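You operate a simulated robot arm through the tools that you are given. There is no shell and no other tool. Be economical: measure what you need, move in short steps, check, and stop when the job is done.

You run a simulated two-armed robot. Do the job below in one go: nothing can be reset, and whatever is moved stays where it is left.

TASK
Wipe the finger marks off the short canister and stand it on the black tray.
Fine: purple pad, then back; slide the tray up to the heated brush before the canister goes on. Set down upright: short canister. What is to be rubbed or washed off counts as gone when no trace of it is left.

The check looks at the end state, three seconds after you hand in, the way a careful person would. Anything else that was tipped, shoved, dropped, spilled or broken makes it a failure.

THE ROBOT
Two 7-joint arms with three-finger grippers on one trunk, on a base that drives. Base frame: it is fixed to the floor where the robot stands at the start and does not move with it; the origin is under the middle of the robot, x ahead of it, y to its left, z up. Readings come in mm, degrees, newtons and seconds.
The left shoulder is at the start at [42, 154, 1007], the right one opposite. With the tool pointing down near the work surface each hand reaches from about 100 to 620 mm from the robot's upright axis, wherever it stands, measured 20 degrees to its own side. Places, roughly: black tray [500, 300, 900]; purple pad (6x8x5 cm) [500, -100, 900]; short canister (8x8x10 cm) [500, 100, 900]. Payload 2.69 kg a hand.
The TCP of each hand is the grasp point between the finger pads, 29 mm short of the fingertips. In the tool frame z runs along the fingers and y along their closing line. Largest opening 120 mm; the body of the gripper starts 78 mm behind the TCP.
Orientation is that of the tool frame in the base frame, as a unit quaternion [x, y, z, w]. With the fingers straight down and closing along the base's y, the tool's x points along the base's -x, its y along +y and its z along -z.

THE INTERFACE
- The arms move only by the tool jog_arm. It takes "left_rows", "right_rows" or both (then of equal length, played together; a hand with none holds still); each is a list of rows, each an object (a shift or turn left out is 0, a gripper value left out holds the last) with "delta_pos": the shift along the base's x, y, z in m, a list of three; "rotation": the turn, a rotation vector about the base's x, y, z in degrees, a list of three; "fingers": the opening, from 0 (shut) to 1 (fully open). In form: [{"delta_pos": [x, y, z], "rotation": [ax, ay, az], "fingers": fingers}, ...]. A call has 1 to 12 rows; each row shifts and turns the commanded pose from where the row before left it. A row lasts 0.2 s, in which the tool goes at most 50 mm and 8.6 degrees; a call with a longer step from one row to the next is refused whole, and so is a gripper value outside its range. A pose out of reach is approached as far as the arm can. The call stops where the force on the tool passes 40 N (or 10 N more than at its start, if that is more) or the arm is blocked; 0.2 s more then pass. The fingers move at their own pace and stop on an object; they squeeze with about 39 N. The grip force told is the motor's: it shows also when the fingers shut on nothing. Time passes only in rows, and 0.2 s behind the last, so rows that do not move let the fingers close. It gives the time, the measured TCP pose, the force on the tool (base axes), the opening and the grip force at its end, in the units of the frame above (readings bear some noise), with the torque about the TCP (base axes, N m) and any sound that the robot's microphone picked up.
- Cameras (640 x 400 px; columns grow to the right, rows downward): "scene" is now at [154.4, 23.5, 1187.5]; the picture's right is [0.25, -0.97, 0.00], its down [-0.25, -0.06, -0.97] and it looks along [0.94, 0.24, -0.26] (base axes); focal length 214 px, centre (320, 200). "left" rides on the left gripper at [63, 0, -104] in its tool frame; the picture's right is [0.00, 1.00, 0.00], its down [-0.83, 0.00, -0.56] and it looks along [-0.56, 0.00, 0.83] (tool axes); focal length 275 px, centre (320, 200). "right" rides on the right gripper at [63, 0, -104] in its tool frame; the picture's right is [0.00, 1.00, 0.00], its down [-0.83, 0.00, -0.56] and it looks along [-0.56, 0.00, 0.83] (tool axes); focal length 275 px, centre (320, 200). There is no depth. A picture from a camera that has moved, and an enlarged one, comes with that camera's place and axes in the base frame and with its lens.
- get_image(camera): a new picture of that camera. The clock stands still meanwhile.
- slide_trunk(by): slides the trunk up (or, below 0, down) by that many mm; the arms and the scene camera ride with it, the base frame stays. It gives what a move gives, with no picture.
- steer(legs): drives the robot by 1 to 6 legs, each [ahead, left, turn to the left] in mm, mm and degrees, along the robot's own axes; the way and the turn of a leg run together, so that a leg with both is an arc; at most 1500 mm and 180 degrees a leg. The arms and the cameras ride along, it lands a little off, and it stops where it bumps. It gives what a move gives.
- aim_head(pan, tilt): turns the head with the scene camera to pan (to the left, within 80 degrees either way) and tilt (down, from -29 to 69), counted from straight ahead of the robot. It gives what a move gives.
- enlarge(camera, box): a new picture of the part [left, top, right, bottom] of that camera's present view, enlarged. The clock stands still meanwhile.
- job_done(): hands the job in; it is judged then, once.

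Work in short steps. Places have to be worked out from the pictures, the camera data and where the tool is seen: move nearer, look again, correct. Check each grasp and each placing, and mend what went wrong. You have 120 turns and 108 pictures in all, those below and enlarged ones among them. Open the grippers and draw the arms clear of the work before you hand the job in, unless the task says otherwise; then end with one line.

The tools are called after "Call:" as name(argument=value, ...) on one line, values as JSON. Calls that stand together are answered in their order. jog_arm: Moves the arms, as the interface text tells. Its arguments: {"type":"object","properties":{"left_rows":{"type":"array","items":{"type":"object","properties":{"delta_pos":{"type":"array","items":{"type":"number"}},"rotation":{"type":"array","items":{"type":"number"}},"fingers":{"type":"number"}}}},"right_rows":{"type":"array","items":{"type":"object","properties":{"delta_pos":{"type":"array","items":{"type":"number"}},"rotation":{"type":"array","items":{"type":"number"}},"fingers":{"type":"number"}}}}},"required":[]} The other tools are called the same way: slide_trunk (by) slides the trunk up or down; steer (legs) drives the base; aim_head (pan, tilt) turns the head that bears the scene camera; get_image (camera) takes a picture; enlarge (camera, box) takes an enlarged picture of a part of a camera's view; job_done () hands the job in.

At the start:

```text
clock: 0.0
left_tcp_pos: [369.4, 375.6, 999.1]
left_orientation: [0.0, 1.0, 0.0, 0.0]
left_ft_force: [0.0, 1.0, 0.5]
left_ft_torque: [-0.03, 0.04, 0.01]
left_grip_width: 119.8
left_gripper_force: 0.1
right_tcp_pos: [339.8, -56.2, 1141.2]
right_orientation: [0.0, 1.0, 0.001, -0.001]
right_ft_force: [0.3, -0.3, -0.3]
right_ft_torque: [0.02, 0.01, 0.03]
right_grip_width: 120.3
right_gripper_force: 0.1
trunk travel left (down, up): [-375.0, 63.0]
robot x, y, heading: [-5.2, 2.1, -0.0]
head pan, tilt: [14.2, 15.0]
```

scene: 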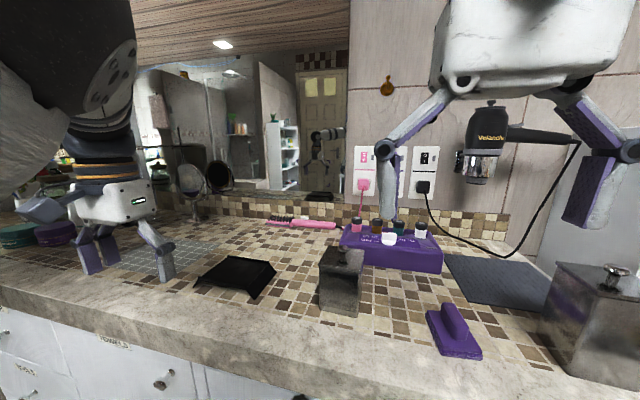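
right: 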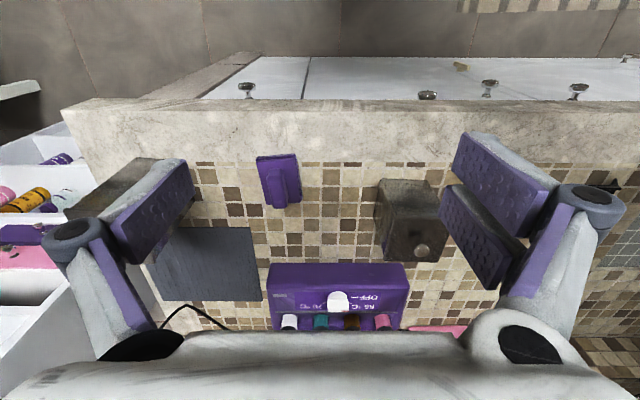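
left: 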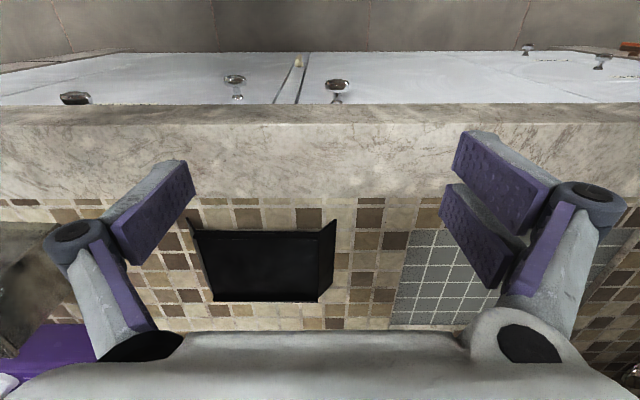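

I start by looking closer at the canister, the tray, the pad and the brush.

Call:
enlarge(camera="scene", box=[180, 190, 380, 315])

Call:
enlarge(camera="scene", box=[300, 200, 500, 370])

Call:
enlarge(camera="right", box=[220, 130, 500, 340])

```text
3.20 times, centred on (280, 252) of scene
camera zoom: at [154.4, 23.5, 1187.5], right [0.25, -0.97, 0.0], down [-0.25, -0.06, -0.97], along [0.94, 0.24, -0.26], focal length 686 px, centre (448, 32)
```

zoom: 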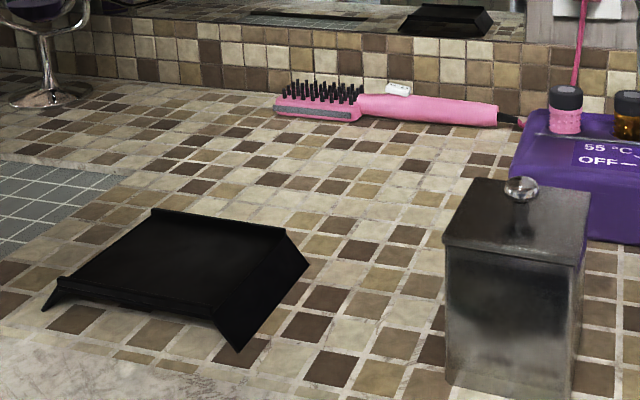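

```text
2.35 times, centred on (400, 285) of scene
camera zoom: at [154.4, 23.5, 1187.5], right [0.25, -0.97, 0.0], down [-0.25, -0.06, -0.97], along [0.94, 0.24, -0.26], focal length 505 px, centre (132, 0)
```

zoom: 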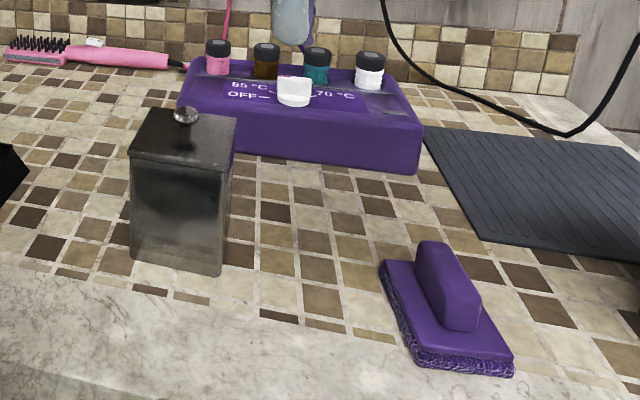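

```text
1.90 times, centred on (360, 235) of right
camera zoom: at [276.8, -55.1, 1244.9], right [0.0, 1.0, 0.0], down [0.83, 0.0, 0.56], along [0.56, 0.0, -0.83], focal length 524 px, centre (244, 133)
```

zoom: 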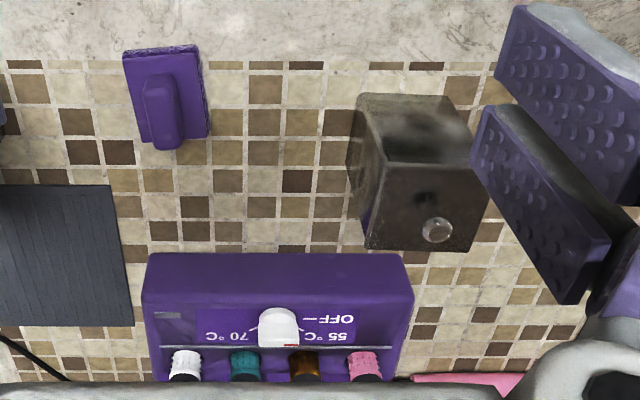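

Next I enlarge the tray from the left hand camera and the canister in the scene view to see the marks and the tray's shape.

Call:
enlarge(camera="left", box=[170, 190, 400, 335])

Call:
enlarge(camera="scene", box=[305, 235, 385, 325])

Call:
enlarge(camera="right", box=[360, 165, 460, 275])

```text
2.76 times, centred on (285, 262) of left
camera zoom: at [306.4, 376.6, 1104.3], right [0.0, 1.0, 0.0], down [0.83, 0.0, 0.56], along [0.56, 0.0, -0.83], focal length 759 px, centre (417, 28)
```

zoom: 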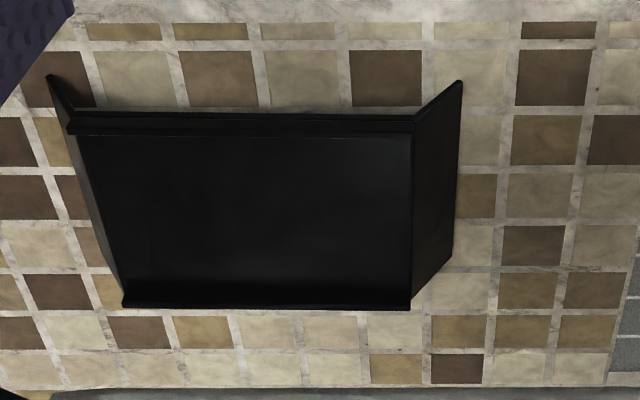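

```text
4.44 times, centred on (345, 280) of scene
camera zoom: at [154.4, 23.5, 1187.5], right [0.25, -0.97, 0.0], down [-0.25, -0.06, -0.97], along [0.94, 0.24, -0.26], focal length 953 px, centre (209, -156)
```

zoom: 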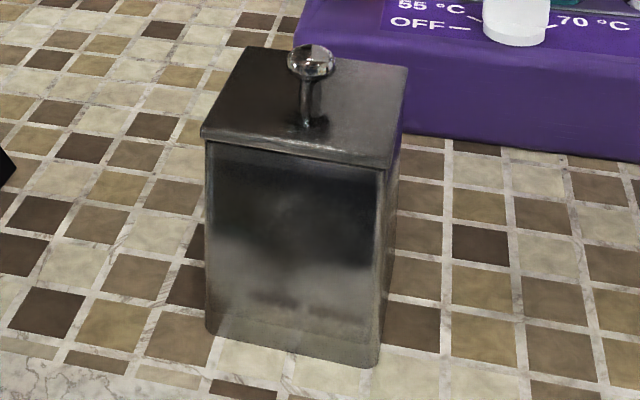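

```text
3.64 times, centred on (410, 220) of right
camera zoom: at [276.8, -55.1, 1244.9], right [0.0, 1.0, 0.0], down [0.83, 0.0, 0.56], along [0.56, 0.0, -0.83], focal length 1001 px, centre (-7, 127)
```

zoom: 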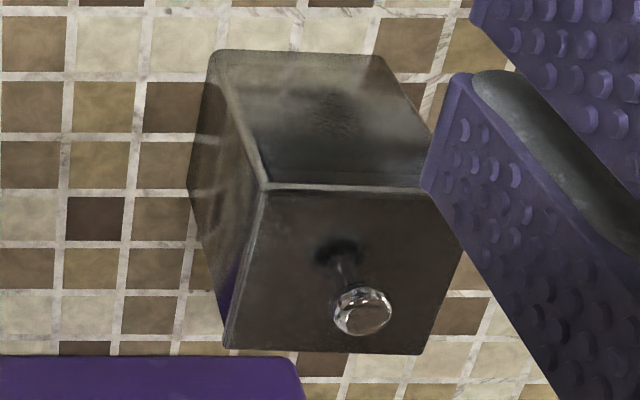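

The marks are hard to tell from reflections, though the front face seems to carry some. I bring the right hand camera in front of the canister, tilted to look more level.

Call:
jog_arm(right_rows=[{"delta_pos": [0, 0.033, -0.02], "rotation": [0, -7.5, 0]}, {"delta_pos": [0, 0.033, -0.03], "rotation": [0, -7.5, 0]}, {"delta_pos": [0, 0.033, -0.03], "rotation": [0, -7.5, 0]}, {"delta_pos": [0, 0.032, -0.03], "rotation": [0, -7.5, 0]}, {"delta_pos": [0.01, 0, -0.03]}, {"delta_pos": [0.01, 0, -0.02]}])

Call:
get_image(camera="right")

```text
clock: 1.4
left_tcp_pos: [369.8, 376.0, 999.8]
left_orientation: [0.0, 1.0, -0.001, 0.0]
left_ft_force: [-0.5, -0.6, 0.2]
left_ft_torque: [0.0, 0.0, 0.0]
left_grip_width: 120.0
left_gripper_force: 0.0
right_tcp_pos: [358.5, 76.9, 979.5]
right_orientation: [-0.001, 0.966, 0.0, 0.258]
right_ft_force: [-0.2, 0.5, 0.0]
right_ft_torque: [-0.01, 0.01, -0.01]
right_grip_width: 120.0
right_gripper_force: 0.2
trunk travel left (down, up): [-375.0, 63.0]
robot x, y, heading: [-2.1, 1.7, 0.0]
head pan, tilt: [14.2, 15.0]
```

```text
98 pictures are left
camera right: at [253.5, 77.7, 1037.6], right [0.0, 1.0, 0.0], down [0.44, 0.0, 0.9], along [0.9, 0.0, -0.44], focal length 275 px, centre (320, 200)
```

right: 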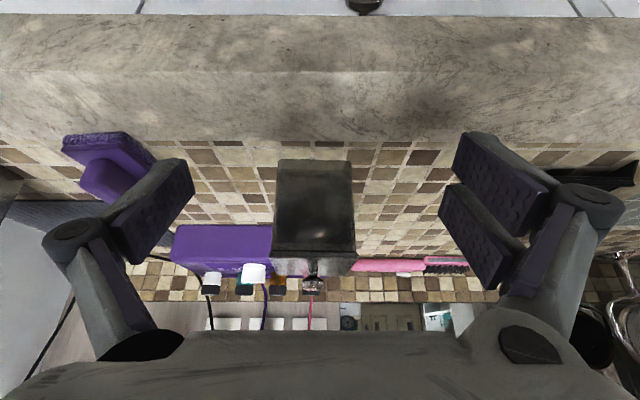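

Call:
enlarge(camera="right", box=[250, 145, 380, 300])

```text
2.58 times, centred on (315, 222) of right
camera zoom: at [253.5, 77.7, 1037.6], right [0.0, 1.0, 0.0], down [0.44, 0.0, 0.9], along [0.9, 0.0, -0.44], focal length 710 px, centre (333, 142)
```

zoom: 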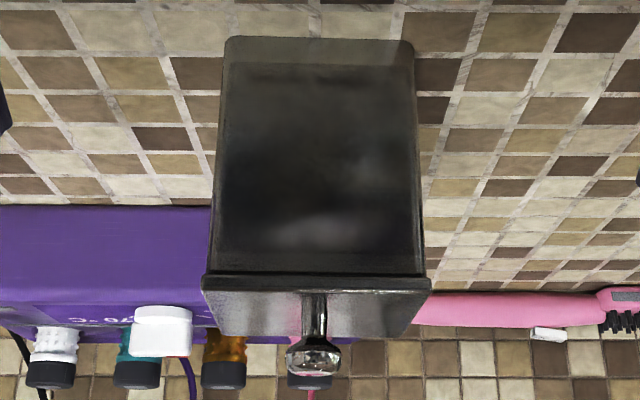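

Call:
enlarge(camera="right", box=[285, 155, 360, 205])

Call:
enlarge(camera="right", box=[285, 190, 360, 240])

Call:
enlarge(camera="scene", box=[310, 240, 370, 320])

```text
8.00 times, centred on (322, 180) of right
camera zoom: at [253.5, 77.7, 1037.6], right [0.0, 1.0, 0.0], down [0.44, 0.0, 0.9], along [0.9, 0.0, -0.44], focal length 2202 px, centre (300, 360)
```

zoom: 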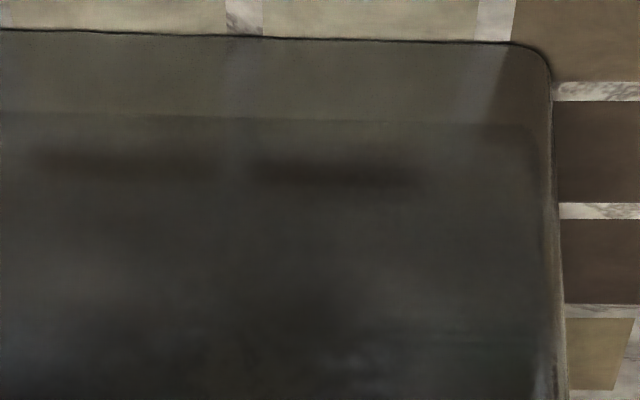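

```text
8.00 times, centred on (322, 215) of right
camera zoom: at [253.5, 77.7, 1037.6], right [0.0, 1.0, 0.0], down [0.44, 0.0, 0.9], along [0.9, 0.0, -0.44], focal length 2202 px, centre (300, 80)
```

zoom: 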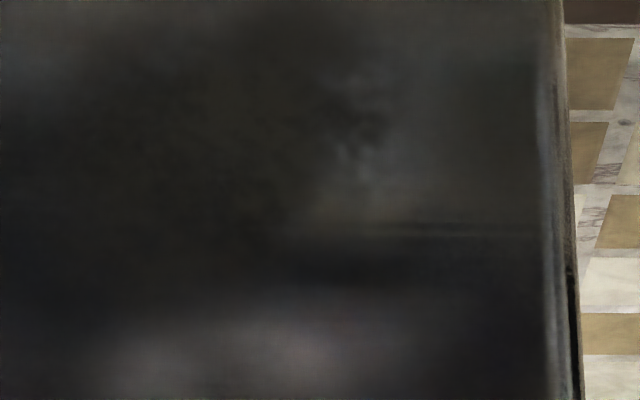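

```text
5.00 times, centred on (340, 280) of scene
camera zoom: at [154.5, 23.8, 1187.5], right [0.25, -0.97, 0.0], down [-0.25, -0.06, -0.97], along [0.94, 0.24, -0.26], focal length 1072 px, centre (220, -200)
```

zoom: 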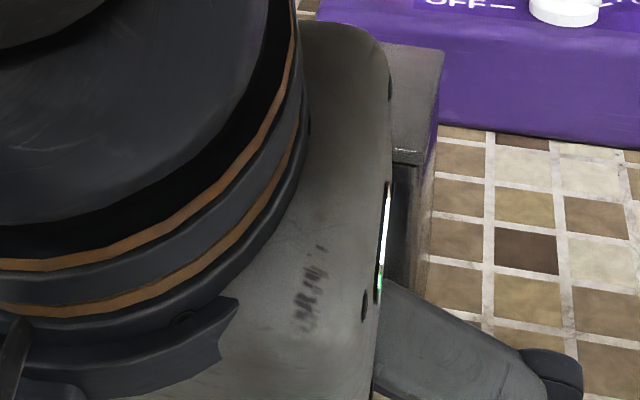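

The front shows a blotchy area, not conclusive. I move both hand cameras to view the two side faces of the canister.

Call:
jog_arm(right_rows=[{"delta_pos": [0, -0.047, 0.02], "rotation": [0, 0, 7.5]}, {"delta_pos": [0, -0.047, 0.02], "rotation": [0, 0, 7.5]}, {"delta_pos": [0, -0.047, 0.02], "rotation": [0, 0, 7.5]}, {"delta_pos": [0.033, 0, 0], "rotation": [0, 0, 7.5]}, {"delta_pos": [0.033, 0, 0], "rotation": [0, 0, 7.5]}, {"delta_pos": [0.033, 0, 0], "rotation": [0, 0, 7.5]}, {"delta_pos": [0.033, 0, 0], "rotation": [0, 0, 7.5]}, {"delta_pos": [0.033, 0, 0], "rotation": [0, 0, 7.5]}, {"delta_pos": [0, 0, -0.011], "rotation": [0, 0, 7.5]}, {"delta_pos": [0, 0, -0.011], "rotation": [0, 0, 7.5]}, {"delta_pos": [0, 0, -0.011], "rotation": [0, 0, 7.5]}, {"delta_pos": [0, 0, -0.011], "rotation": [0, 0, 7.5]}], left_rows=[{"delta_pos": [0.013, -0.012, 0.004], "rotation": [0, 0, -7.5]}, {"delta_pos": [0.013, -0.012, 0.004], "rotation": [0, 0, -7.5]}, {"delta_pos": [0.013, -0.012, 0.004], "rotation": [0, 0, -7.5]}, {"delta_pos": [0.013, -0.012, 0.004], "rotation": [0, 0, -7.5]}, {"delta_pos": [0.013, -0.012, 0.004], "rotation": [0, 0, -7.5]}, {"delta_pos": [0.013, -0.012, 0.004], "rotation": [0, 0, -7.5]}, {"delta_pos": [0.013, -0.012, 0.004], "rotation": [0, 0, -7.5]}, {"delta_pos": [0.013, -0.012, 0.004], "rotation": [0, 0, -7.5]}, {"delta_pos": [0.013, -0.012, 0.004], "rotation": [0, 0, -7.5]}, {"delta_pos": [0.013, -0.012, 0], "rotation": [0, 0, -7.5]}, {"delta_pos": [0.013, -0.012, 0], "rotation": [0, 0, -7.5]}, {"delta_pos": [0.013, -0.012, 0], "rotation": [0, 0, -7.5]}])

Call:
jog_arm(left_rows=[{"rotation": [-7.5, 0, 0], "delta_pos": [0, 0, -0.01]}, {"rotation": [-7.5, 0, 0], "delta_pos": [0, 0, -0.01]}, {"rotation": [-7.5, 0, 0], "delta_pos": [0, 0, -0.01]}, {"rotation": [-7.5, 0, 0], "delta_pos": [0, 0, -0.01]}])

Call:
get_image(camera="right")

Call:
get_image(camera="left")

Call:
get_image(camera="scene")

```text
refused: row 1 steps farther than a row can; nothing moved
```

```text
clock: 2.4
left_tcp_pos: [369.4, 375.5, 960.6]
left_orientation: [0.0, 0.966, -0.259, 0.001]
left_ft_force: [0.8, 0.2, -0.2]
left_ft_torque: [0.03, -0.02, 0.01]
left_grip_width: 120.2
left_gripper_force: 0.0
right_tcp_pos: [359.5, 76.5, 980.8]
right_orientation: [0.001, 0.966, 0.0, 0.259]
right_ft_force: [-0.1, 1.0, -0.1]
right_ft_torque: [-0.01, 0.0, 0.01]
right_grip_width: 119.6
right_gripper_force: 0.1
trunk travel left (down, up): [-375.0, 63.0]
robot x, y, heading: [-2.9, -0.4, -0.2]
head pan, tilt: [14.2, 15.0]
```

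```text
93 pictures are left
camera right: at [253.7, 77.8, 1038.3], right [0.0, 1.0, 0.0], down [0.44, 0.0, 0.9], along [0.9, 0.0, -0.44], focal length 275 px, centre (320, 200)
```

right: 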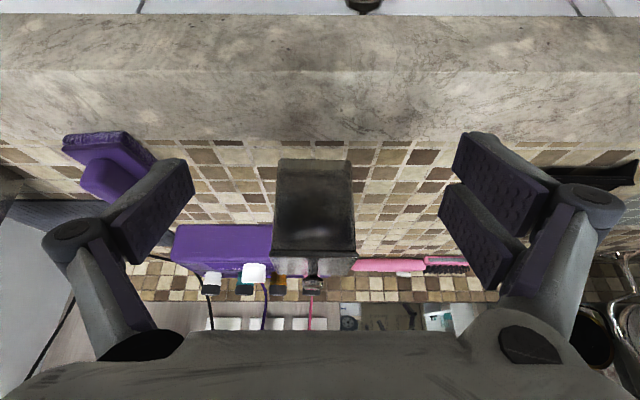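

```text
92 pictures are left
camera left: at [306.7, 428.9, 1050.1], right [0.01, 0.87, -0.5], down [0.83, 0.28, 0.48], along [0.56, -0.42, -0.72], focal length 275 px, centre (320, 200)
```

left: 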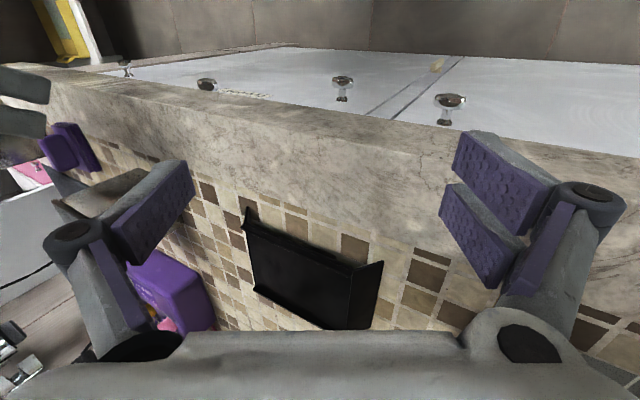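

```text
91 pictures are left
camera scene: at [154.4, 24.1, 1187.5], right [0.25, -0.97, 0.0], down [-0.25, -0.06, -0.97], along [0.94, 0.24, -0.26], focal length 214 px, centre (320, 200)
```

scene: 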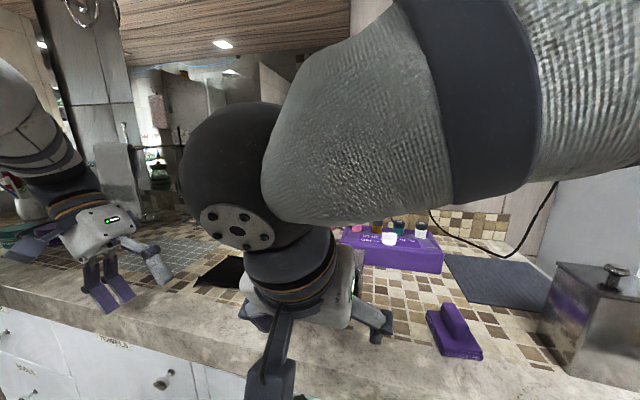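

One row was slightly too long and was refused; the left hand tilted. I redo the move with shorter steps, turning the left hand about its tilted finger axis.

Call:
jog_arm(right_rows=[{"delta_pos": [0, -0.044, 0.02], "rotation": [0, 0, 7.5]}, {"delta_pos": [0, -0.044, 0.02], "rotation": [0, 0, 7.5]}, {"delta_pos": [0, -0.044, 0.02], "rotation": [0, 0, 7.5]}, {"delta_pos": [0.033, -0.008, 0], "rotation": [0, 0, 7.5]}, {"delta_pos": [0.033, 0, 0], "rotation": [0, 0, 7.5]}, {"delta_pos": [0.033, 0, 0], "rotation": [0, 0, 7.5]}, {"delta_pos": [0.033, 0, 0], "rotation": [0, 0, 7.5]}, {"delta_pos": [0.033, 0, 0], "rotation": [0, 0, 7.5]}, {"delta_pos": [0, 0, -0.011], "rotation": [0, 0, 7.5]}, {"delta_pos": [0, 0, -0.011], "rotation": [0, 0, 7.5]}, {"delta_pos": [0, 0, -0.011], "rotation": [0, 0, 7.5]}, {"delta_pos": [0, 0, -0.011], "rotation": [0, 0, 7.5]}], left_rows=[{"delta_pos": [0.013, -0.012, 0.006], "rotation": [0, -3.75, -6.495]}, {"delta_pos": [0.013, -0.012, 0.006], "rotation": [0, -3.75, -6.495]}, {"delta_pos": [0.013, -0.012, 0.006], "rotation": [0, -3.75, -6.495]}, {"delta_pos": [0.013, -0.012, 0.006], "rotation": [0, -3.75, -6.495]}, {"delta_pos": [0.013, -0.012, 0.006], "rotation": [0, -3.75, -6.495]}, {"delta_pos": [0.013, -0.012, 0.006], "rotation": [0, -3.75, -6.495]}, {"delta_pos": [0.013, -0.012, 0.006], "rotation": [0, -3.75, -6.495]}, {"delta_pos": [0.013, -0.012, 0.002], "rotation": [0, -3.75, -6.495]}, {"delta_pos": [0.013, -0.012, 0], "rotation": [0, -3.75, -6.495]}, {"delta_pos": [0.013, -0.012, 0], "rotation": [0, -3.75, -6.495]}, {"delta_pos": [0.013, -0.012, 0], "rotation": [0, -3.75, -6.495]}, {"delta_pos": [0.013, -0.012, 0], "rotation": [0, -3.75, -6.495]}])

```text
clock: 5.0
left_tcp_pos: [524.6, 234.3, 1003.5]
left_orientation: [0.683, 0.683, -0.183, 0.183]
left_ft_force: [-0.3, 0.0, 0.5]
left_ft_torque: [0.02, 0.01, 0.0]
left_grip_width: 120.0
left_gripper_force: 0.1
right_tcp_pos: [523.5, -65.0, 996.3]
right_orientation: [0.683, -0.682, -0.185, -0.184]
right_ft_force: [0.6, -0.3, 0.0]
right_ft_torque: [-0.06, 0.01, 0.0]
right_grip_width: 119.9
right_gripper_force: 0.1
trunk travel left (down, up): [-375.0, 63.0]
robot x, y, heading: [0.7, -3.1, 0.1]
head pan, tilt: [14.2, 15.0]
```

Now the views of both sides.

Call:
get_image(camera="right")

Call:
get_image(camera="left")

Call:
enlarge(camera="scene", box=[290, 230, 400, 330])

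```text
90 pictures are left
camera right: at [524.9, -170.8, 1054.4], right [-1.0, -0.01, 0.0], down [0.0, 0.44, 0.9], along [-0.01, 0.9, -0.44], focal length 275 px, centre (320, 200)
```

right: 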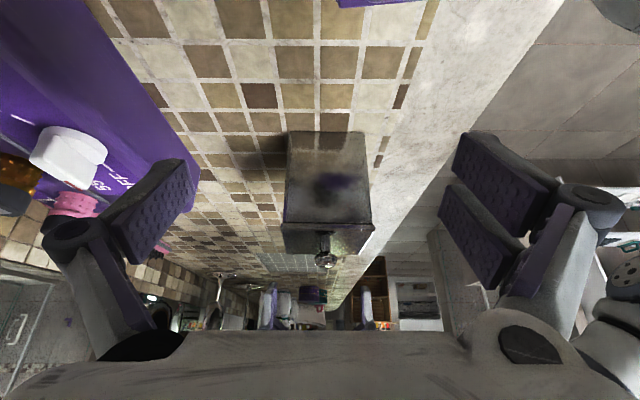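

```text
89 pictures are left
camera left: at [524.7, 341.0, 1062.3], right [1.0, -0.01, 0.0], down [-0.01, -0.44, 0.9], along [0.0, -0.9, -0.44], focal length 275 px, centre (320, 200)
```

left: 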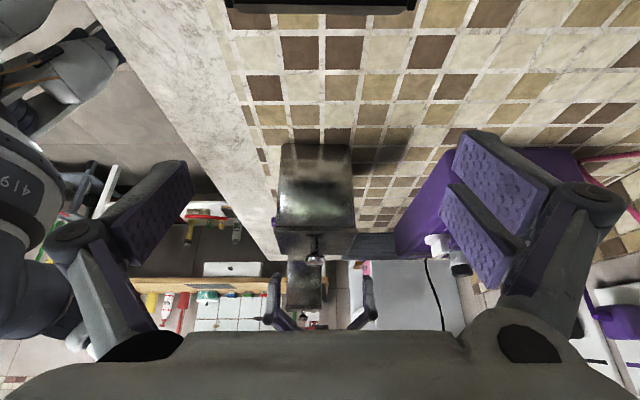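

```text
4.00 times, centred on (345, 280) of scene
camera zoom: at [154.9, 23.5, 1187.4], right [0.25, -0.97, 0.0], down [-0.25, -0.06, -0.97], along [0.94, 0.24, -0.26], focal length 858 px, centre (220, -120)
```

zoom: 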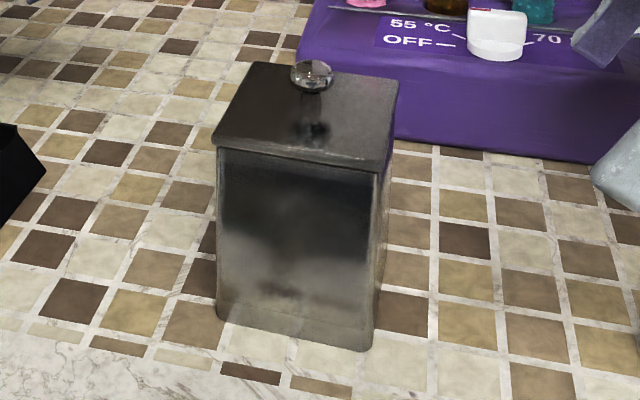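

Call:
enlarge(camera="right", box=[270, 120, 385, 275])

Call:
enlarge(camera="left", box=[260, 130, 370, 275])

```text
2.58 times, centred on (328, 198) of right
camera zoom: at [524.9, -170.8, 1054.4], right [-1.0, -0.01, 0.0], down [0.0, 0.44, 0.9], along [-0.01, 0.9, -0.44], focal length 710 px, centre (301, 206)
```

zoom: 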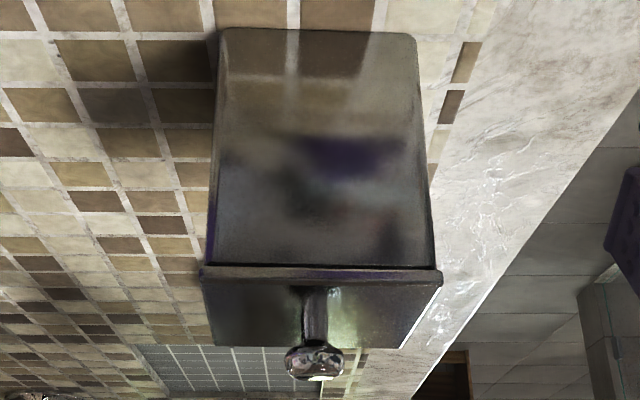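

```text
2.76 times, centred on (315, 202) of left
camera zoom: at [524.7, 341.0, 1062.3], right [1.0, -0.01, 0.0], down [-0.01, -0.44, 0.9], along [0.0, -0.9, -0.44], focal length 759 px, centre (334, 193)
```

zoom: 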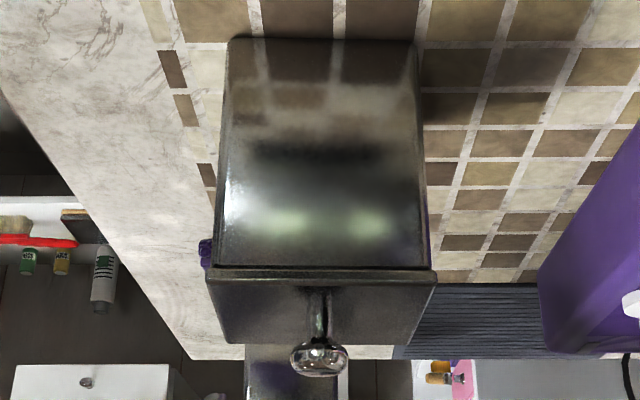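

The side faces show what look like plain reflections; the back is unseen. I lift both hands clear, square the right one, and turn the left one so that its camera can look at the back.

Call:
jog_arm(right_rows=[{"delta_pos": [0, 0, 0.03], "rotation": [0, 0, -7.5]}, {"delta_pos": [0, 0, 0.03], "rotation": [0, 0, -7.5]}, {"delta_pos": [-0.01, -0.01, 0.03], "rotation": [0, 0, -7.5]}, {"delta_pos": [-0.016, -0.006, 0], "rotation": [0, 0, -7.5]}, {"delta_pos": [-0.016, -0.006, 0], "rotation": [0, 0, -7.5]}, {"delta_pos": [-0.016, -0.006, 0], "rotation": [0, 0, -7.5]}, {"delta_pos": [-0.016, -0.006, 0], "rotation": [0, 0, -7.5]}, {"delta_pos": [-0.016, -0.006, 0], "rotation": [0, 0, -7.5]}, {"delta_pos": [-0.016, -0.006, 0], "rotation": [0, 0, -7.5]}, {"delta_pos": [-0.016, -0.006, 0], "rotation": [0, 0, -7.5]}, {"delta_pos": [-0.016, -0.006, 0], "rotation": [0, 0, -7.5]}, {"delta_pos": [-0.016, -0.006, 0], "rotation": [0, 0, -7.5]}], left_rows=[{"delta_pos": [0, 0, 0.02], "rotation": [0, 0, -5]}, {"delta_pos": [0, 0, 0.02], "rotation": [0, 0, -5]}, {"delta_pos": [0, 0, 0.02], "rotation": [0, 0, -5]}, {"rotation": [0, 0, -5]}, {"rotation": [0, 0, -5]}, {"rotation": [0, 0, -5]}, {"rotation": [0, 0, -5]}, {"rotation": [0, 0, -5]}, {"rotation": [0, 0, -5]}, {"rotation": [0, 0, -5]}, {"rotation": [0, 0, -5]}, {"rotation": [0, 0, -5]}])

Call:
jog_arm(right_rows=[{"rotation": [0, 7.5, 0]}, {"rotation": [0, 7.5, 0]}, {"rotation": [0, 7.5, 0]}, {"rotation": [0, 7.5, 0]}], left_rows=[{"rotation": [3.75, -6.5, 0]}, {"rotation": [3.75, -6.5, 0]}, {"rotation": [3.75, -6.5, 0]}, {"rotation": [3.75, -6.5, 0]}])

```text
clock: 7.6
left_tcp_pos: [489.5, 209.4, 1036.2]
left_orientation: [0.842, 0.473, -0.226, 0.128]
left_ft_force: [-0.7, -0.4, -1.3]
left_ft_torque: [0.02, -0.01, -0.02]
left_grip_width: 120.1
left_gripper_force: 0.0
left hand out of reach, approached as far as the arm can: row 3, 5, 6, 7, 8, 9, 10, 11, 12
right_tcp_pos: [370.4, -129.7, 1086.7]
right_orientation: [0.0, 0.966, -0.001, 0.26]
right_ft_force: [0.2, 0.8, -0.3]
right_ft_torque: [-0.02, -0.01, 0.0]
right_grip_width: 119.9
right_gripper_force: 0.1
trunk travel left (down, up): [-375.0, 63.0]
robot x, y, heading: [0.6, 2.4, 0.0]
head pan, tilt: [14.2, 15.0]
```

```text
clock: 8.6
left_tcp_pos: [491.5, 209.7, 1036.1]
left_orientation: [0.88, 0.457, 0.034, 0.122]
left_ft_force: [0.2, 0.0, 0.1]
left_ft_torque: [-0.02, 0.02, 0.03]
left_grip_width: 120.0
left_gripper_force: 0.1
right_tcp_pos: [370.4, -129.2, 1087.4]
right_orientation: [0.001, 1.0, 0.0, -0.001]
right_ft_force: [0.5, 0.1, -0.6]
right_ft_torque: [0.02, -0.02, 0.0]
right_grip_width: 120.0
right_gripper_force: 0.0
trunk travel left (down, up): [-375.0, 63.0]
robot x, y, heading: [2.2, 0.9, 0.0]
head pan, tilt: [14.2, 15.0]
```

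The left wrist cannot turn that far. I turn it back to the square pose; I'll check the back by lifting and turning the canister later.

Call:
jog_arm(left_rows=[{"rotation": [0, 0, 8.4]}, {"rotation": [0, 0, 8.4]}, {"rotation": [0, 0, 8.4]}, {"rotation": [0, 0, 8.4]}, {"rotation": [0, 0, 8.4]}, {"rotation": [0, 0, 8.4]}, {"rotation": [0, 0, 8.4]}, {"rotation": [0, 0, 8.4]}, {"rotation": [0, 0, 8.4]}, {"rotation": [0, 0, 8.4]}, {"rotation": [0, 0, 8.4]}, {"rotation": [0, 0, 8.4]}])

Call:
jog_arm(left_rows=[{"rotation": [0, 0, 8.4]}, {"rotation": [0, 0, 8.4]}, {"rotation": [0, 0, 8.4]}, {"rotation": [0, 0, 8.4]}, {"rotation": [0, 0, 8.4]}, {"rotation": [0, 0, 7.2]}])

Call:
get_image(camera="right")

Call:
get_image(camera="left")

```text
clock: 11.2
left_tcp_pos: [491.7, 209.2, 1034.1]
left_orientation: [0.207, 0.97, 0.114, 0.052]
left_ft_force: [0.1, -0.7, 0.6]
left_ft_torque: [0.01, 0.0, -0.02]
left_grip_width: 120.0
left_gripper_force: 0.1
right_tcp_pos: [370.3, -129.8, 1085.5]
right_orientation: [0.0, 1.0, 0.001, 0.0]
right_ft_force: [0.2, 0.0, 0.6]
right_ft_torque: [0.02, -0.01, -0.01]
right_grip_width: 119.9
right_gripper_force: 0.1
trunk travel left (down, up): [-375.0, 63.0]
robot x, y, heading: [2.9, 0.8, 0.0]
head pan, tilt: [14.2, 15.0]
```

```text
clock: 12.6
left_tcp_pos: [491.6, 211.2, 1035.3]
left_orientation: [-0.216, 0.969, 0.124, 0.0]
left_ft_force: [0.1, 0.1, -0.8]
left_ft_torque: [0.04, 0.01, -0.01]
left_grip_width: 120.2
left_gripper_force: 0.1
right_tcp_pos: [370.9, -130.4, 1087.1]
right_orientation: [-0.001, 1.0, 0.0, 0.001]
right_ft_force: [-0.2, 0.1, 0.1]
right_ft_torque: [0.0, 0.02, 0.01]
right_grip_width: 119.9
right_gripper_force: 0.1
trunk travel left (down, up): [-375.0, 63.0]
robot x, y, heading: [3.3, -0.4, 0.1]
head pan, tilt: [14.2, 15.0]
```

```text
85 pictures are left
camera right: at [308.2, -128.4, 1191.1], right [0.0, 1.0, 0.0], down [0.83, 0.0, 0.56], along [0.56, 0.0, -0.83], focal length 275 px, centre (320, 200)
```

right: 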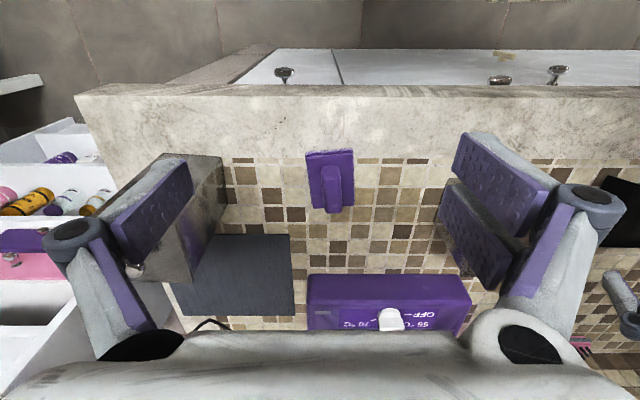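

```text
84 pictures are left
camera left: at [439.9, 158.3, 1133.0], right [-0.41, 0.88, 0.24], down [0.79, 0.21, 0.58], along [0.46, 0.43, -0.78], focal length 275 px, centre (320, 200)
```

left: 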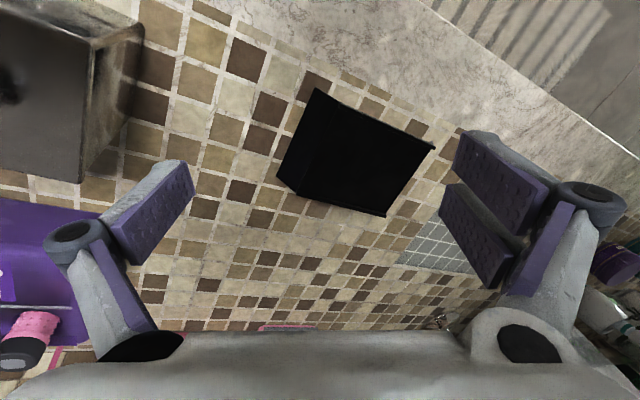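

The left wrist ended tilted, so I square it up while going above the canister at about (527, 72). I also enlarge the pad for its exact place.

Call:
jog_arm(left_rows=[{"delta_pos": [0.009, 0, 0.012], "rotation": [-3.55, 0, -6.2]}, {"delta_pos": [0.009, -0.02, 0.012], "rotation": [-3.55, 0, -6.2]}, {"delta_pos": [0.009, -0.04, 0.012], "rotation": [-3.55, 0, -6.2]}, {"delta_pos": [0.008, -0.04, 0], "rotation": [-3.55, 0, -6.2]}, {"delta_pos": [0, -0.039, 0]}])

Call:
enlarge(camera="right", box=[280, 130, 380, 230])

Call:
get_image(camera="left")

```text
clock: 13.8
left_tcp_pos: [480.8, 82.1, 1111.6]
left_orientation: [0.001, 1.0, 0.002, 0.0]
left_ft_force: [0.8, 0.4, 0.1]
left_ft_torque: [0.01, 0.09, 0.02]
left_grip_width: 119.9
left_gripper_force: 0.0
left hand out of reach, approached as far as the arm can: row 4
right_tcp_pos: [372.8, -130.0, 1086.1]
right_orientation: [0.001, 1.0, 0.0, -0.001]
right_ft_force: [0.5, 0.2, 0.0]
right_ft_torque: [0.0, 0.07, -0.01]
right_grip_width: 119.9
right_gripper_force: 0.1
trunk travel left (down, up): [-375.0, 63.0]
robot x, y, heading: [-4.7, 1.5, -0.2]
head pan, tilt: [14.2, 15.0]
```

```text
4.00 times, centred on (330, 180) of right
camera zoom: at [310.9, -129.4, 1190.0], right [0.0, 1.0, 0.0], down [0.83, 0.0, 0.55], along [0.55, 0.0, -0.83], focal length 1101 px, centre (280, 280)
```

zoom: 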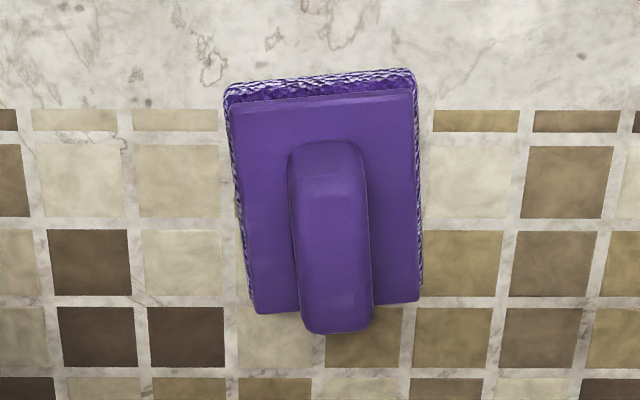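

```text
82 pictures are left
camera left: at [419.0, 81.7, 1215.0], right [0.01, 1.0, 0.0], down [0.83, -0.01, 0.56], along [0.56, 0.0, -0.83], focal length 275 px, centre (320, 200)
```

left: 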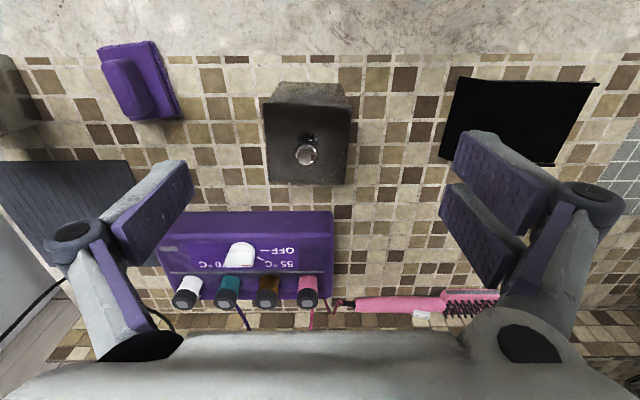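

The high poses are near the reach limit, so I drive the base ahead a little; both hands are high and clear.

Call:
steer(legs=[[80, 0, 0]])

```text
clock: 14.8
left_tcp_pos: [558.9, 81.9, 1113.3]
left_orientation: [0.001, 1.0, 0.002, 0.002]
left_ft_force: [0.4, 1.0, -0.8]
left_ft_torque: [0.0, 0.05, 0.04]
left_grip_width: 120.2
left_gripper_force: 0.1
right_tcp_pos: [450.2, -129.8, 1086.7]
right_orientation: [0.001, 1.0, 0.0, 0.0]
right_ft_force: [0.2, -0.1, 0.1]
right_ft_torque: [0.03, 0.03, 0.0]
right_grip_width: 120.2
right_gripper_force: 0.0
trunk travel left (down, up): [-375.0, 63.0]
robot x, y, heading: [79.9, -1.1, -0.1]
head pan, tilt: [14.2, 15.0]
```

The base moved 80 mm freely. The lid centre works out at about (518, 71); I go above it and check.

Call:
jog_arm(left_rows=[{"delta_pos": [-0.02, -0.005, -0.025]}, {"delta_pos": [-0.02, -0.006, -0.028]}])

Call:
get_image(camera="left")

Call:
get_image(camera="right")

```text
clock: 15.4
left_tcp_pos: [517.2, 70.4, 1060.3]
left_orientation: [0.001, 1.0, 0.002, 0.003]
left_ft_force: [-0.4, -0.6, 0.3]
left_ft_torque: [0.01, -0.02, -0.05]
left_grip_width: 119.8
left_gripper_force: 0.1
right_tcp_pos: [448.9, -129.8, 1088.5]
right_orientation: [0.002, 1.0, 0.0, 0.0]
right_ft_force: [0.3, -0.2, 1.1]
right_ft_torque: [0.04, -0.05, 0.01]
right_grip_width: 120.1
right_gripper_force: 0.0
trunk travel left (down, up): [-375.0, 63.0]
robot x, y, heading: [80.0, 3.5, -0.2]
head pan, tilt: [14.2, 15.0]
```

```text
81 pictures are left
camera left: at [453.7, 70.2, 1163.7], right [0.01, 1.0, 0.0], down [0.83, -0.01, 0.56], along [0.56, 0.0, -0.83], focal length 275 px, centre (320, 200)
```

left: 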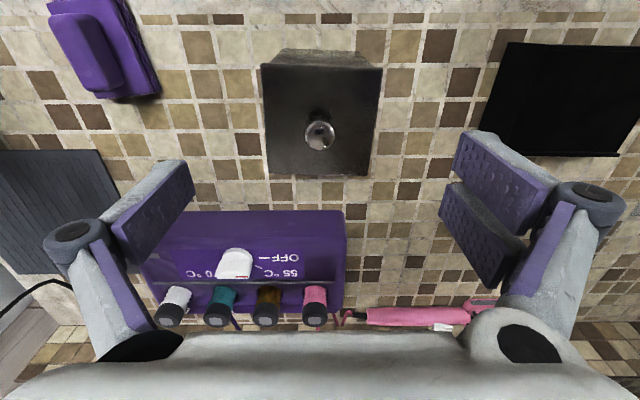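

```text
80 pictures are left
camera right: at [386.5, -128.9, 1191.1], right [0.0, 1.0, 0.0], down [0.83, 0.0, 0.56], along [0.56, 0.0, -0.83], focal length 275 px, centre (320, 200)
```

right: 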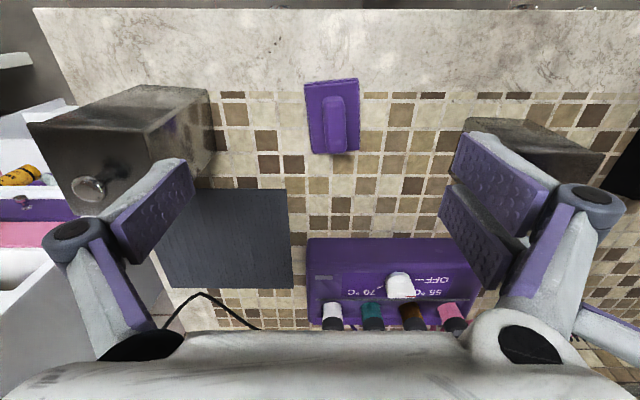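

Lid centre confirmed at (518, 71). I go down to grip the body sides below the lid.

Call:
jog_arm(left_rows=[{"delta_pos": [0.001, 0.001, -0.045]}, {"delta_pos": [0, 0, -0.04]}, {"delta_pos": [0, 0, -0.03]}, {"fingers": 0.55}, {"fingers": 0}, {"fingers": 0}, {"fingers": 0}])

Call:
get_image(camera="left")

Call:
get_image(camera="scene")

```text
clock: 17.1
left_tcp_pos: [518.4, 71.2, 944.3]
left_orientation: [0.001, 1.0, 0.002, 0.002]
left_ft_force: [-0.1, -1.8, 1.7]
left_ft_torque: [-0.1, -0.2, -0.11]
left_grip_width: 73.7
left_gripper_force: 38.6
right_tcp_pos: [449.1, -131.0, 1087.1]
right_orientation: [0.001, 1.0, -0.001, 0.0]
right_ft_force: [0.2, 0.1, 0.2]
right_ft_torque: [-0.02, 0.02, -0.02]
right_grip_width: 120.1
right_gripper_force: 0.1
trunk travel left (down, up): [-375.0, 63.0]
robot x, y, heading: [77.9, -1.4, -0.0]
head pan, tilt: [14.2, 15.0]
```

```text
79 pictures are left
camera left: at [455.5, 71.2, 1048.4], right [0.01, 1.0, 0.0], down [0.83, -0.01, 0.56], along [0.56, 0.0, -0.83], focal length 275 px, centre (320, 200)
```

left: 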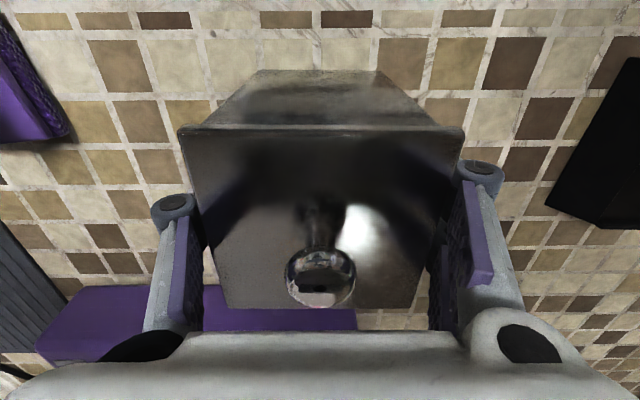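

```text
78 pictures are left
camera scene: at [232.8, 23.1, 1187.5], right [0.24, -0.97, 0.0], down [-0.25, -0.06, -0.97], along [0.94, 0.24, -0.26], focal length 214 px, centre (320, 200)
```

scene: 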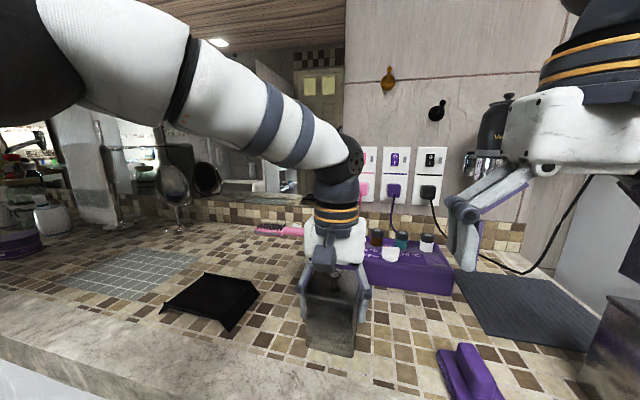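

Gripped at 74 mm. I lift it, bring it back and left, and turn it 90° so its back face comes toward the head camera.

Call:
jog_arm(left_rows=[{"delta_pos": [0, 0, 0.03]}, {"delta_pos": [0, 0, 0.035]}, {"delta_pos": [-0.01, 0.01, 0.035]}, {"delta_pos": [-0.02, 0.025, 0], "rotation": [0, 0, -8.4]}, {"delta_pos": [-0.02, 0.025, 0], "rotation": [0, 0, -8.4]}, {"delta_pos": [-0.02, 0.025, 0], "rotation": [0, 0, -8.4]}, {"delta_pos": [0, 0.025, 0], "rotation": [0, 0, -8.4]}, {"delta_pos": [0, 0.02, 0], "rotation": [0, 0, -8.4]}, {"delta_pos": [0, 0, 0], "rotation": [0, 0, -8.4]}, {"delta_pos": [0, 0, 0], "rotation": [0, 0, -8.4]}, {"delta_pos": [0, 0, 0], "rotation": [0, 0, -8.4]}, {"delta_pos": [0, 0, 0], "rotation": [0, 0, -8.4]}])

Call:
aim_head(pan=35, tilt=28)

Call:
get_image(camera="scene")

```text
clock: 19.6
left_tcp_pos: [448.9, 202.9, 1043.8]
left_orientation: [0.614, 0.789, 0.0, 0.002]
left_ft_force: [0.2, 0.2, -4.0]
left_ft_torque: [0.01, -0.02, 0.01]
left_grip_width: 73.8
left_gripper_force: 39.3
right_tcp_pos: [448.7, -129.9, 1087.4]
right_orientation: [0.001, 1.0, 0.0, 0.0]
right_ft_force: [0.9, 0.6, -0.3]
right_ft_torque: [0.0, 0.01, -0.04]
right_grip_width: 120.1
right_gripper_force: 0.1
trunk travel left (down, up): [-375.0, 63.0]
robot x, y, heading: [76.6, 0.2, -0.0]
head pan, tilt: [14.2, 15.0]
```

```text
clock: 20.5
left_tcp_pos: [448.8, 201.8, 1044.0]
left_orientation: [0.613, 0.79, 0.001, 0.003]
left_ft_force: [-0.4, -0.4, -3.1]
left_ft_torque: [0.01, 0.01, 0.02]
left_grip_width: 73.6
left_gripper_force: 39.4
right_tcp_pos: [448.4, -128.9, 1088.1]
right_orientation: [0.001, 1.0, 0.001, 0.0]
right_ft_force: [0.0, -0.8, -0.1]
right_ft_torque: [0.04, 0.01, -0.01]
right_grip_width: 120.2
right_gripper_force: 0.1
trunk travel left (down, up): [-375.0, 63.0]
robot x, y, heading: [82.7, -1.7, -0.2]
head pan, tilt: [35.0, 28.0]
```

```text
77 pictures are left
camera scene: at [217.3, 52.8, 1166.5], right [0.57, -0.82, 0.0], down [-0.38, -0.27, -0.88], along [0.72, 0.51, -0.47], focal length 214 px, centre (320, 200)
```

scene: 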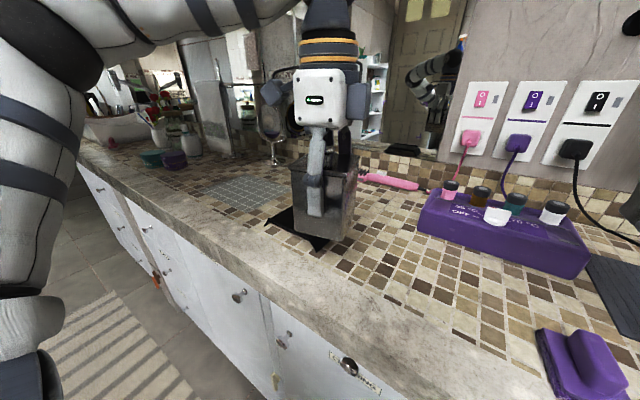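

Call:
enlarge(camera="scene", box=[275, 145, 375, 260])

```text
3.48 times, centred on (325, 202) of scene
camera zoom: at [217.3, 52.8, 1166.5], right [0.57, -0.82, 0.0], down [-0.38, -0.27, -0.88], along [0.72, 0.51, -0.47], focal length 746 px, centre (303, 191)
```

zoom: 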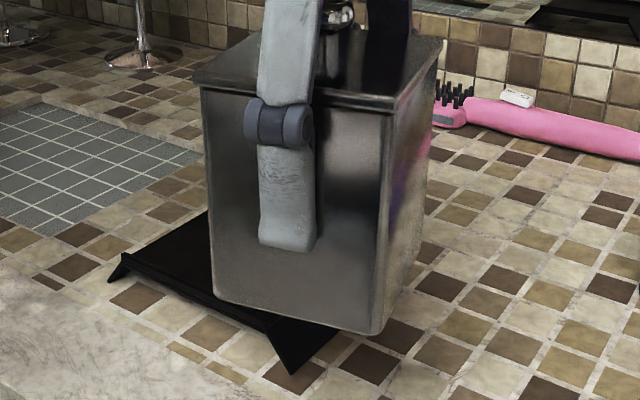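

The back is too oblique; I turn the right hand toward +y to look at it squarely.

Call:
jog_arm(right_rows=[{"delta_pos": [0, 0.009, 0], "rotation": [0, 0, 7.5]}, {"delta_pos": [0, 0.009, 0], "rotation": [0, 0, 7.5]}, {"delta_pos": [0, 0.009, 0], "rotation": [0, 0, 7.5]}, {"delta_pos": [0, 0.009, 0], "rotation": [0, 0, 7.5]}, {"delta_pos": [0, 0.009, 0], "rotation": [0, 0, 7.5]}, {"delta_pos": [0, 0.009, 0], "rotation": [0, 0, 7.5]}, {"delta_pos": [0, 0.009, 0], "rotation": [0, 0, 7.5]}, {"delta_pos": [0, 0.009, 0], "rotation": [0, 0, 7.5]}, {"delta_pos": [0, 0.009, 0], "rotation": [0, 0, 7.5]}, {"delta_pos": [0, 0.009, 0], "rotation": [0, 0, 7.5]}, {"delta_pos": [0, 0.0, 0], "rotation": [0, 0, 7.5]}, {"delta_pos": [0, 0.0, 0], "rotation": [0, 0, 7.5]}])

Call:
jog_arm(right_rows=[{"rotation": [7.5, 0, 0]}, {"rotation": [7.5, 0, 0]}, {"rotation": [7.5, 0, 0]}, {"rotation": [7.5, 0, 0]}])

Call:
get_image(camera="right")

```text
clock: 23.1
left_tcp_pos: [449.2, 201.4, 1044.0]
left_orientation: [0.614, 0.79, 0.0, 0.002]
left_ft_force: [-0.8, -0.3, -3.9]
left_ft_torque: [0.01, -0.01, 0.04]
left_grip_width: 74.1
left_gripper_force: 38.7
right_tcp_pos: [449.5, -40.3, 1087.6]
right_orientation: [0.707, -0.707, 0.0, 0.0]
right_ft_force: [0.2, 0.3, 0.6]
right_ft_torque: [0.0, 0.03, -0.01]
right_grip_width: 120.1
right_gripper_force: 0.1
trunk travel left (down, up): [-375.0, 63.0]
robot x, y, heading: [77.9, 0.7, -0.1]
head pan, tilt: [35.0, 28.0]
```

```text
clock: 24.1
left_tcp_pos: [449.0, 202.3, 1044.3]
left_orientation: [0.613, 0.79, 0.0, 0.003]
left_ft_force: [0.0, 0.0, -4.3]
left_ft_torque: [-0.02, -0.02, -0.01]
left_grip_width: 73.7
left_gripper_force: 38.7
right_tcp_pos: [449.9, -40.2, 1088.3]
right_orientation: [-0.682, 0.683, 0.184, 0.184]
right_ft_force: [0.0, 0.0, -0.9]
right_ft_torque: [0.04, 0.04, 0.04]
right_grip_width: 119.9
right_gripper_force: 0.1
trunk travel left (down, up): [-375.0, 63.0]
robot x, y, heading: [76.6, -1.2, -0.1]
head pan, tilt: [35.0, 28.0]
```

```text
75 pictures are left
camera right: at [450.0, -145.2, 1146.0], right [-1.0, 0.0, 0.0], down [0.0, 0.44, 0.9], along [0.0, 0.9, -0.44], focal length 275 px, centre (320, 200)
```

right: 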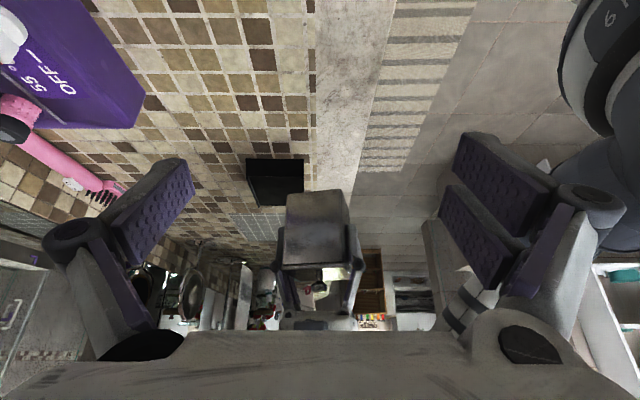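

Call:
enlarge(camera="right", box=[270, 180, 370, 280])

```text
4.00 times, centred on (320, 230) of right
camera zoom: at [450.0, -145.2, 1146.0], right [-1.0, 0.0, 0.0], down [0.0, 0.44, 0.9], along [0.0, 0.9, -0.44], focal length 1101 px, centre (320, 80)
```

zoom: 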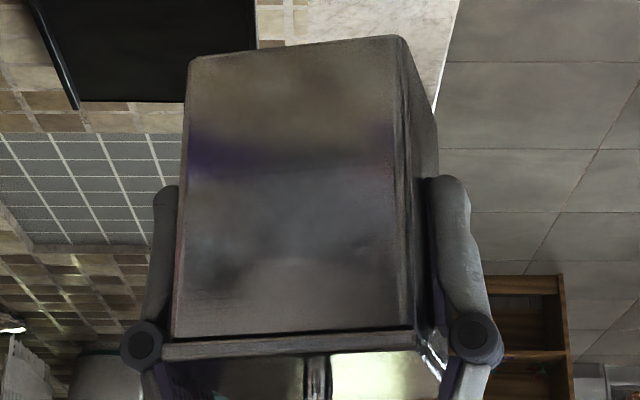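

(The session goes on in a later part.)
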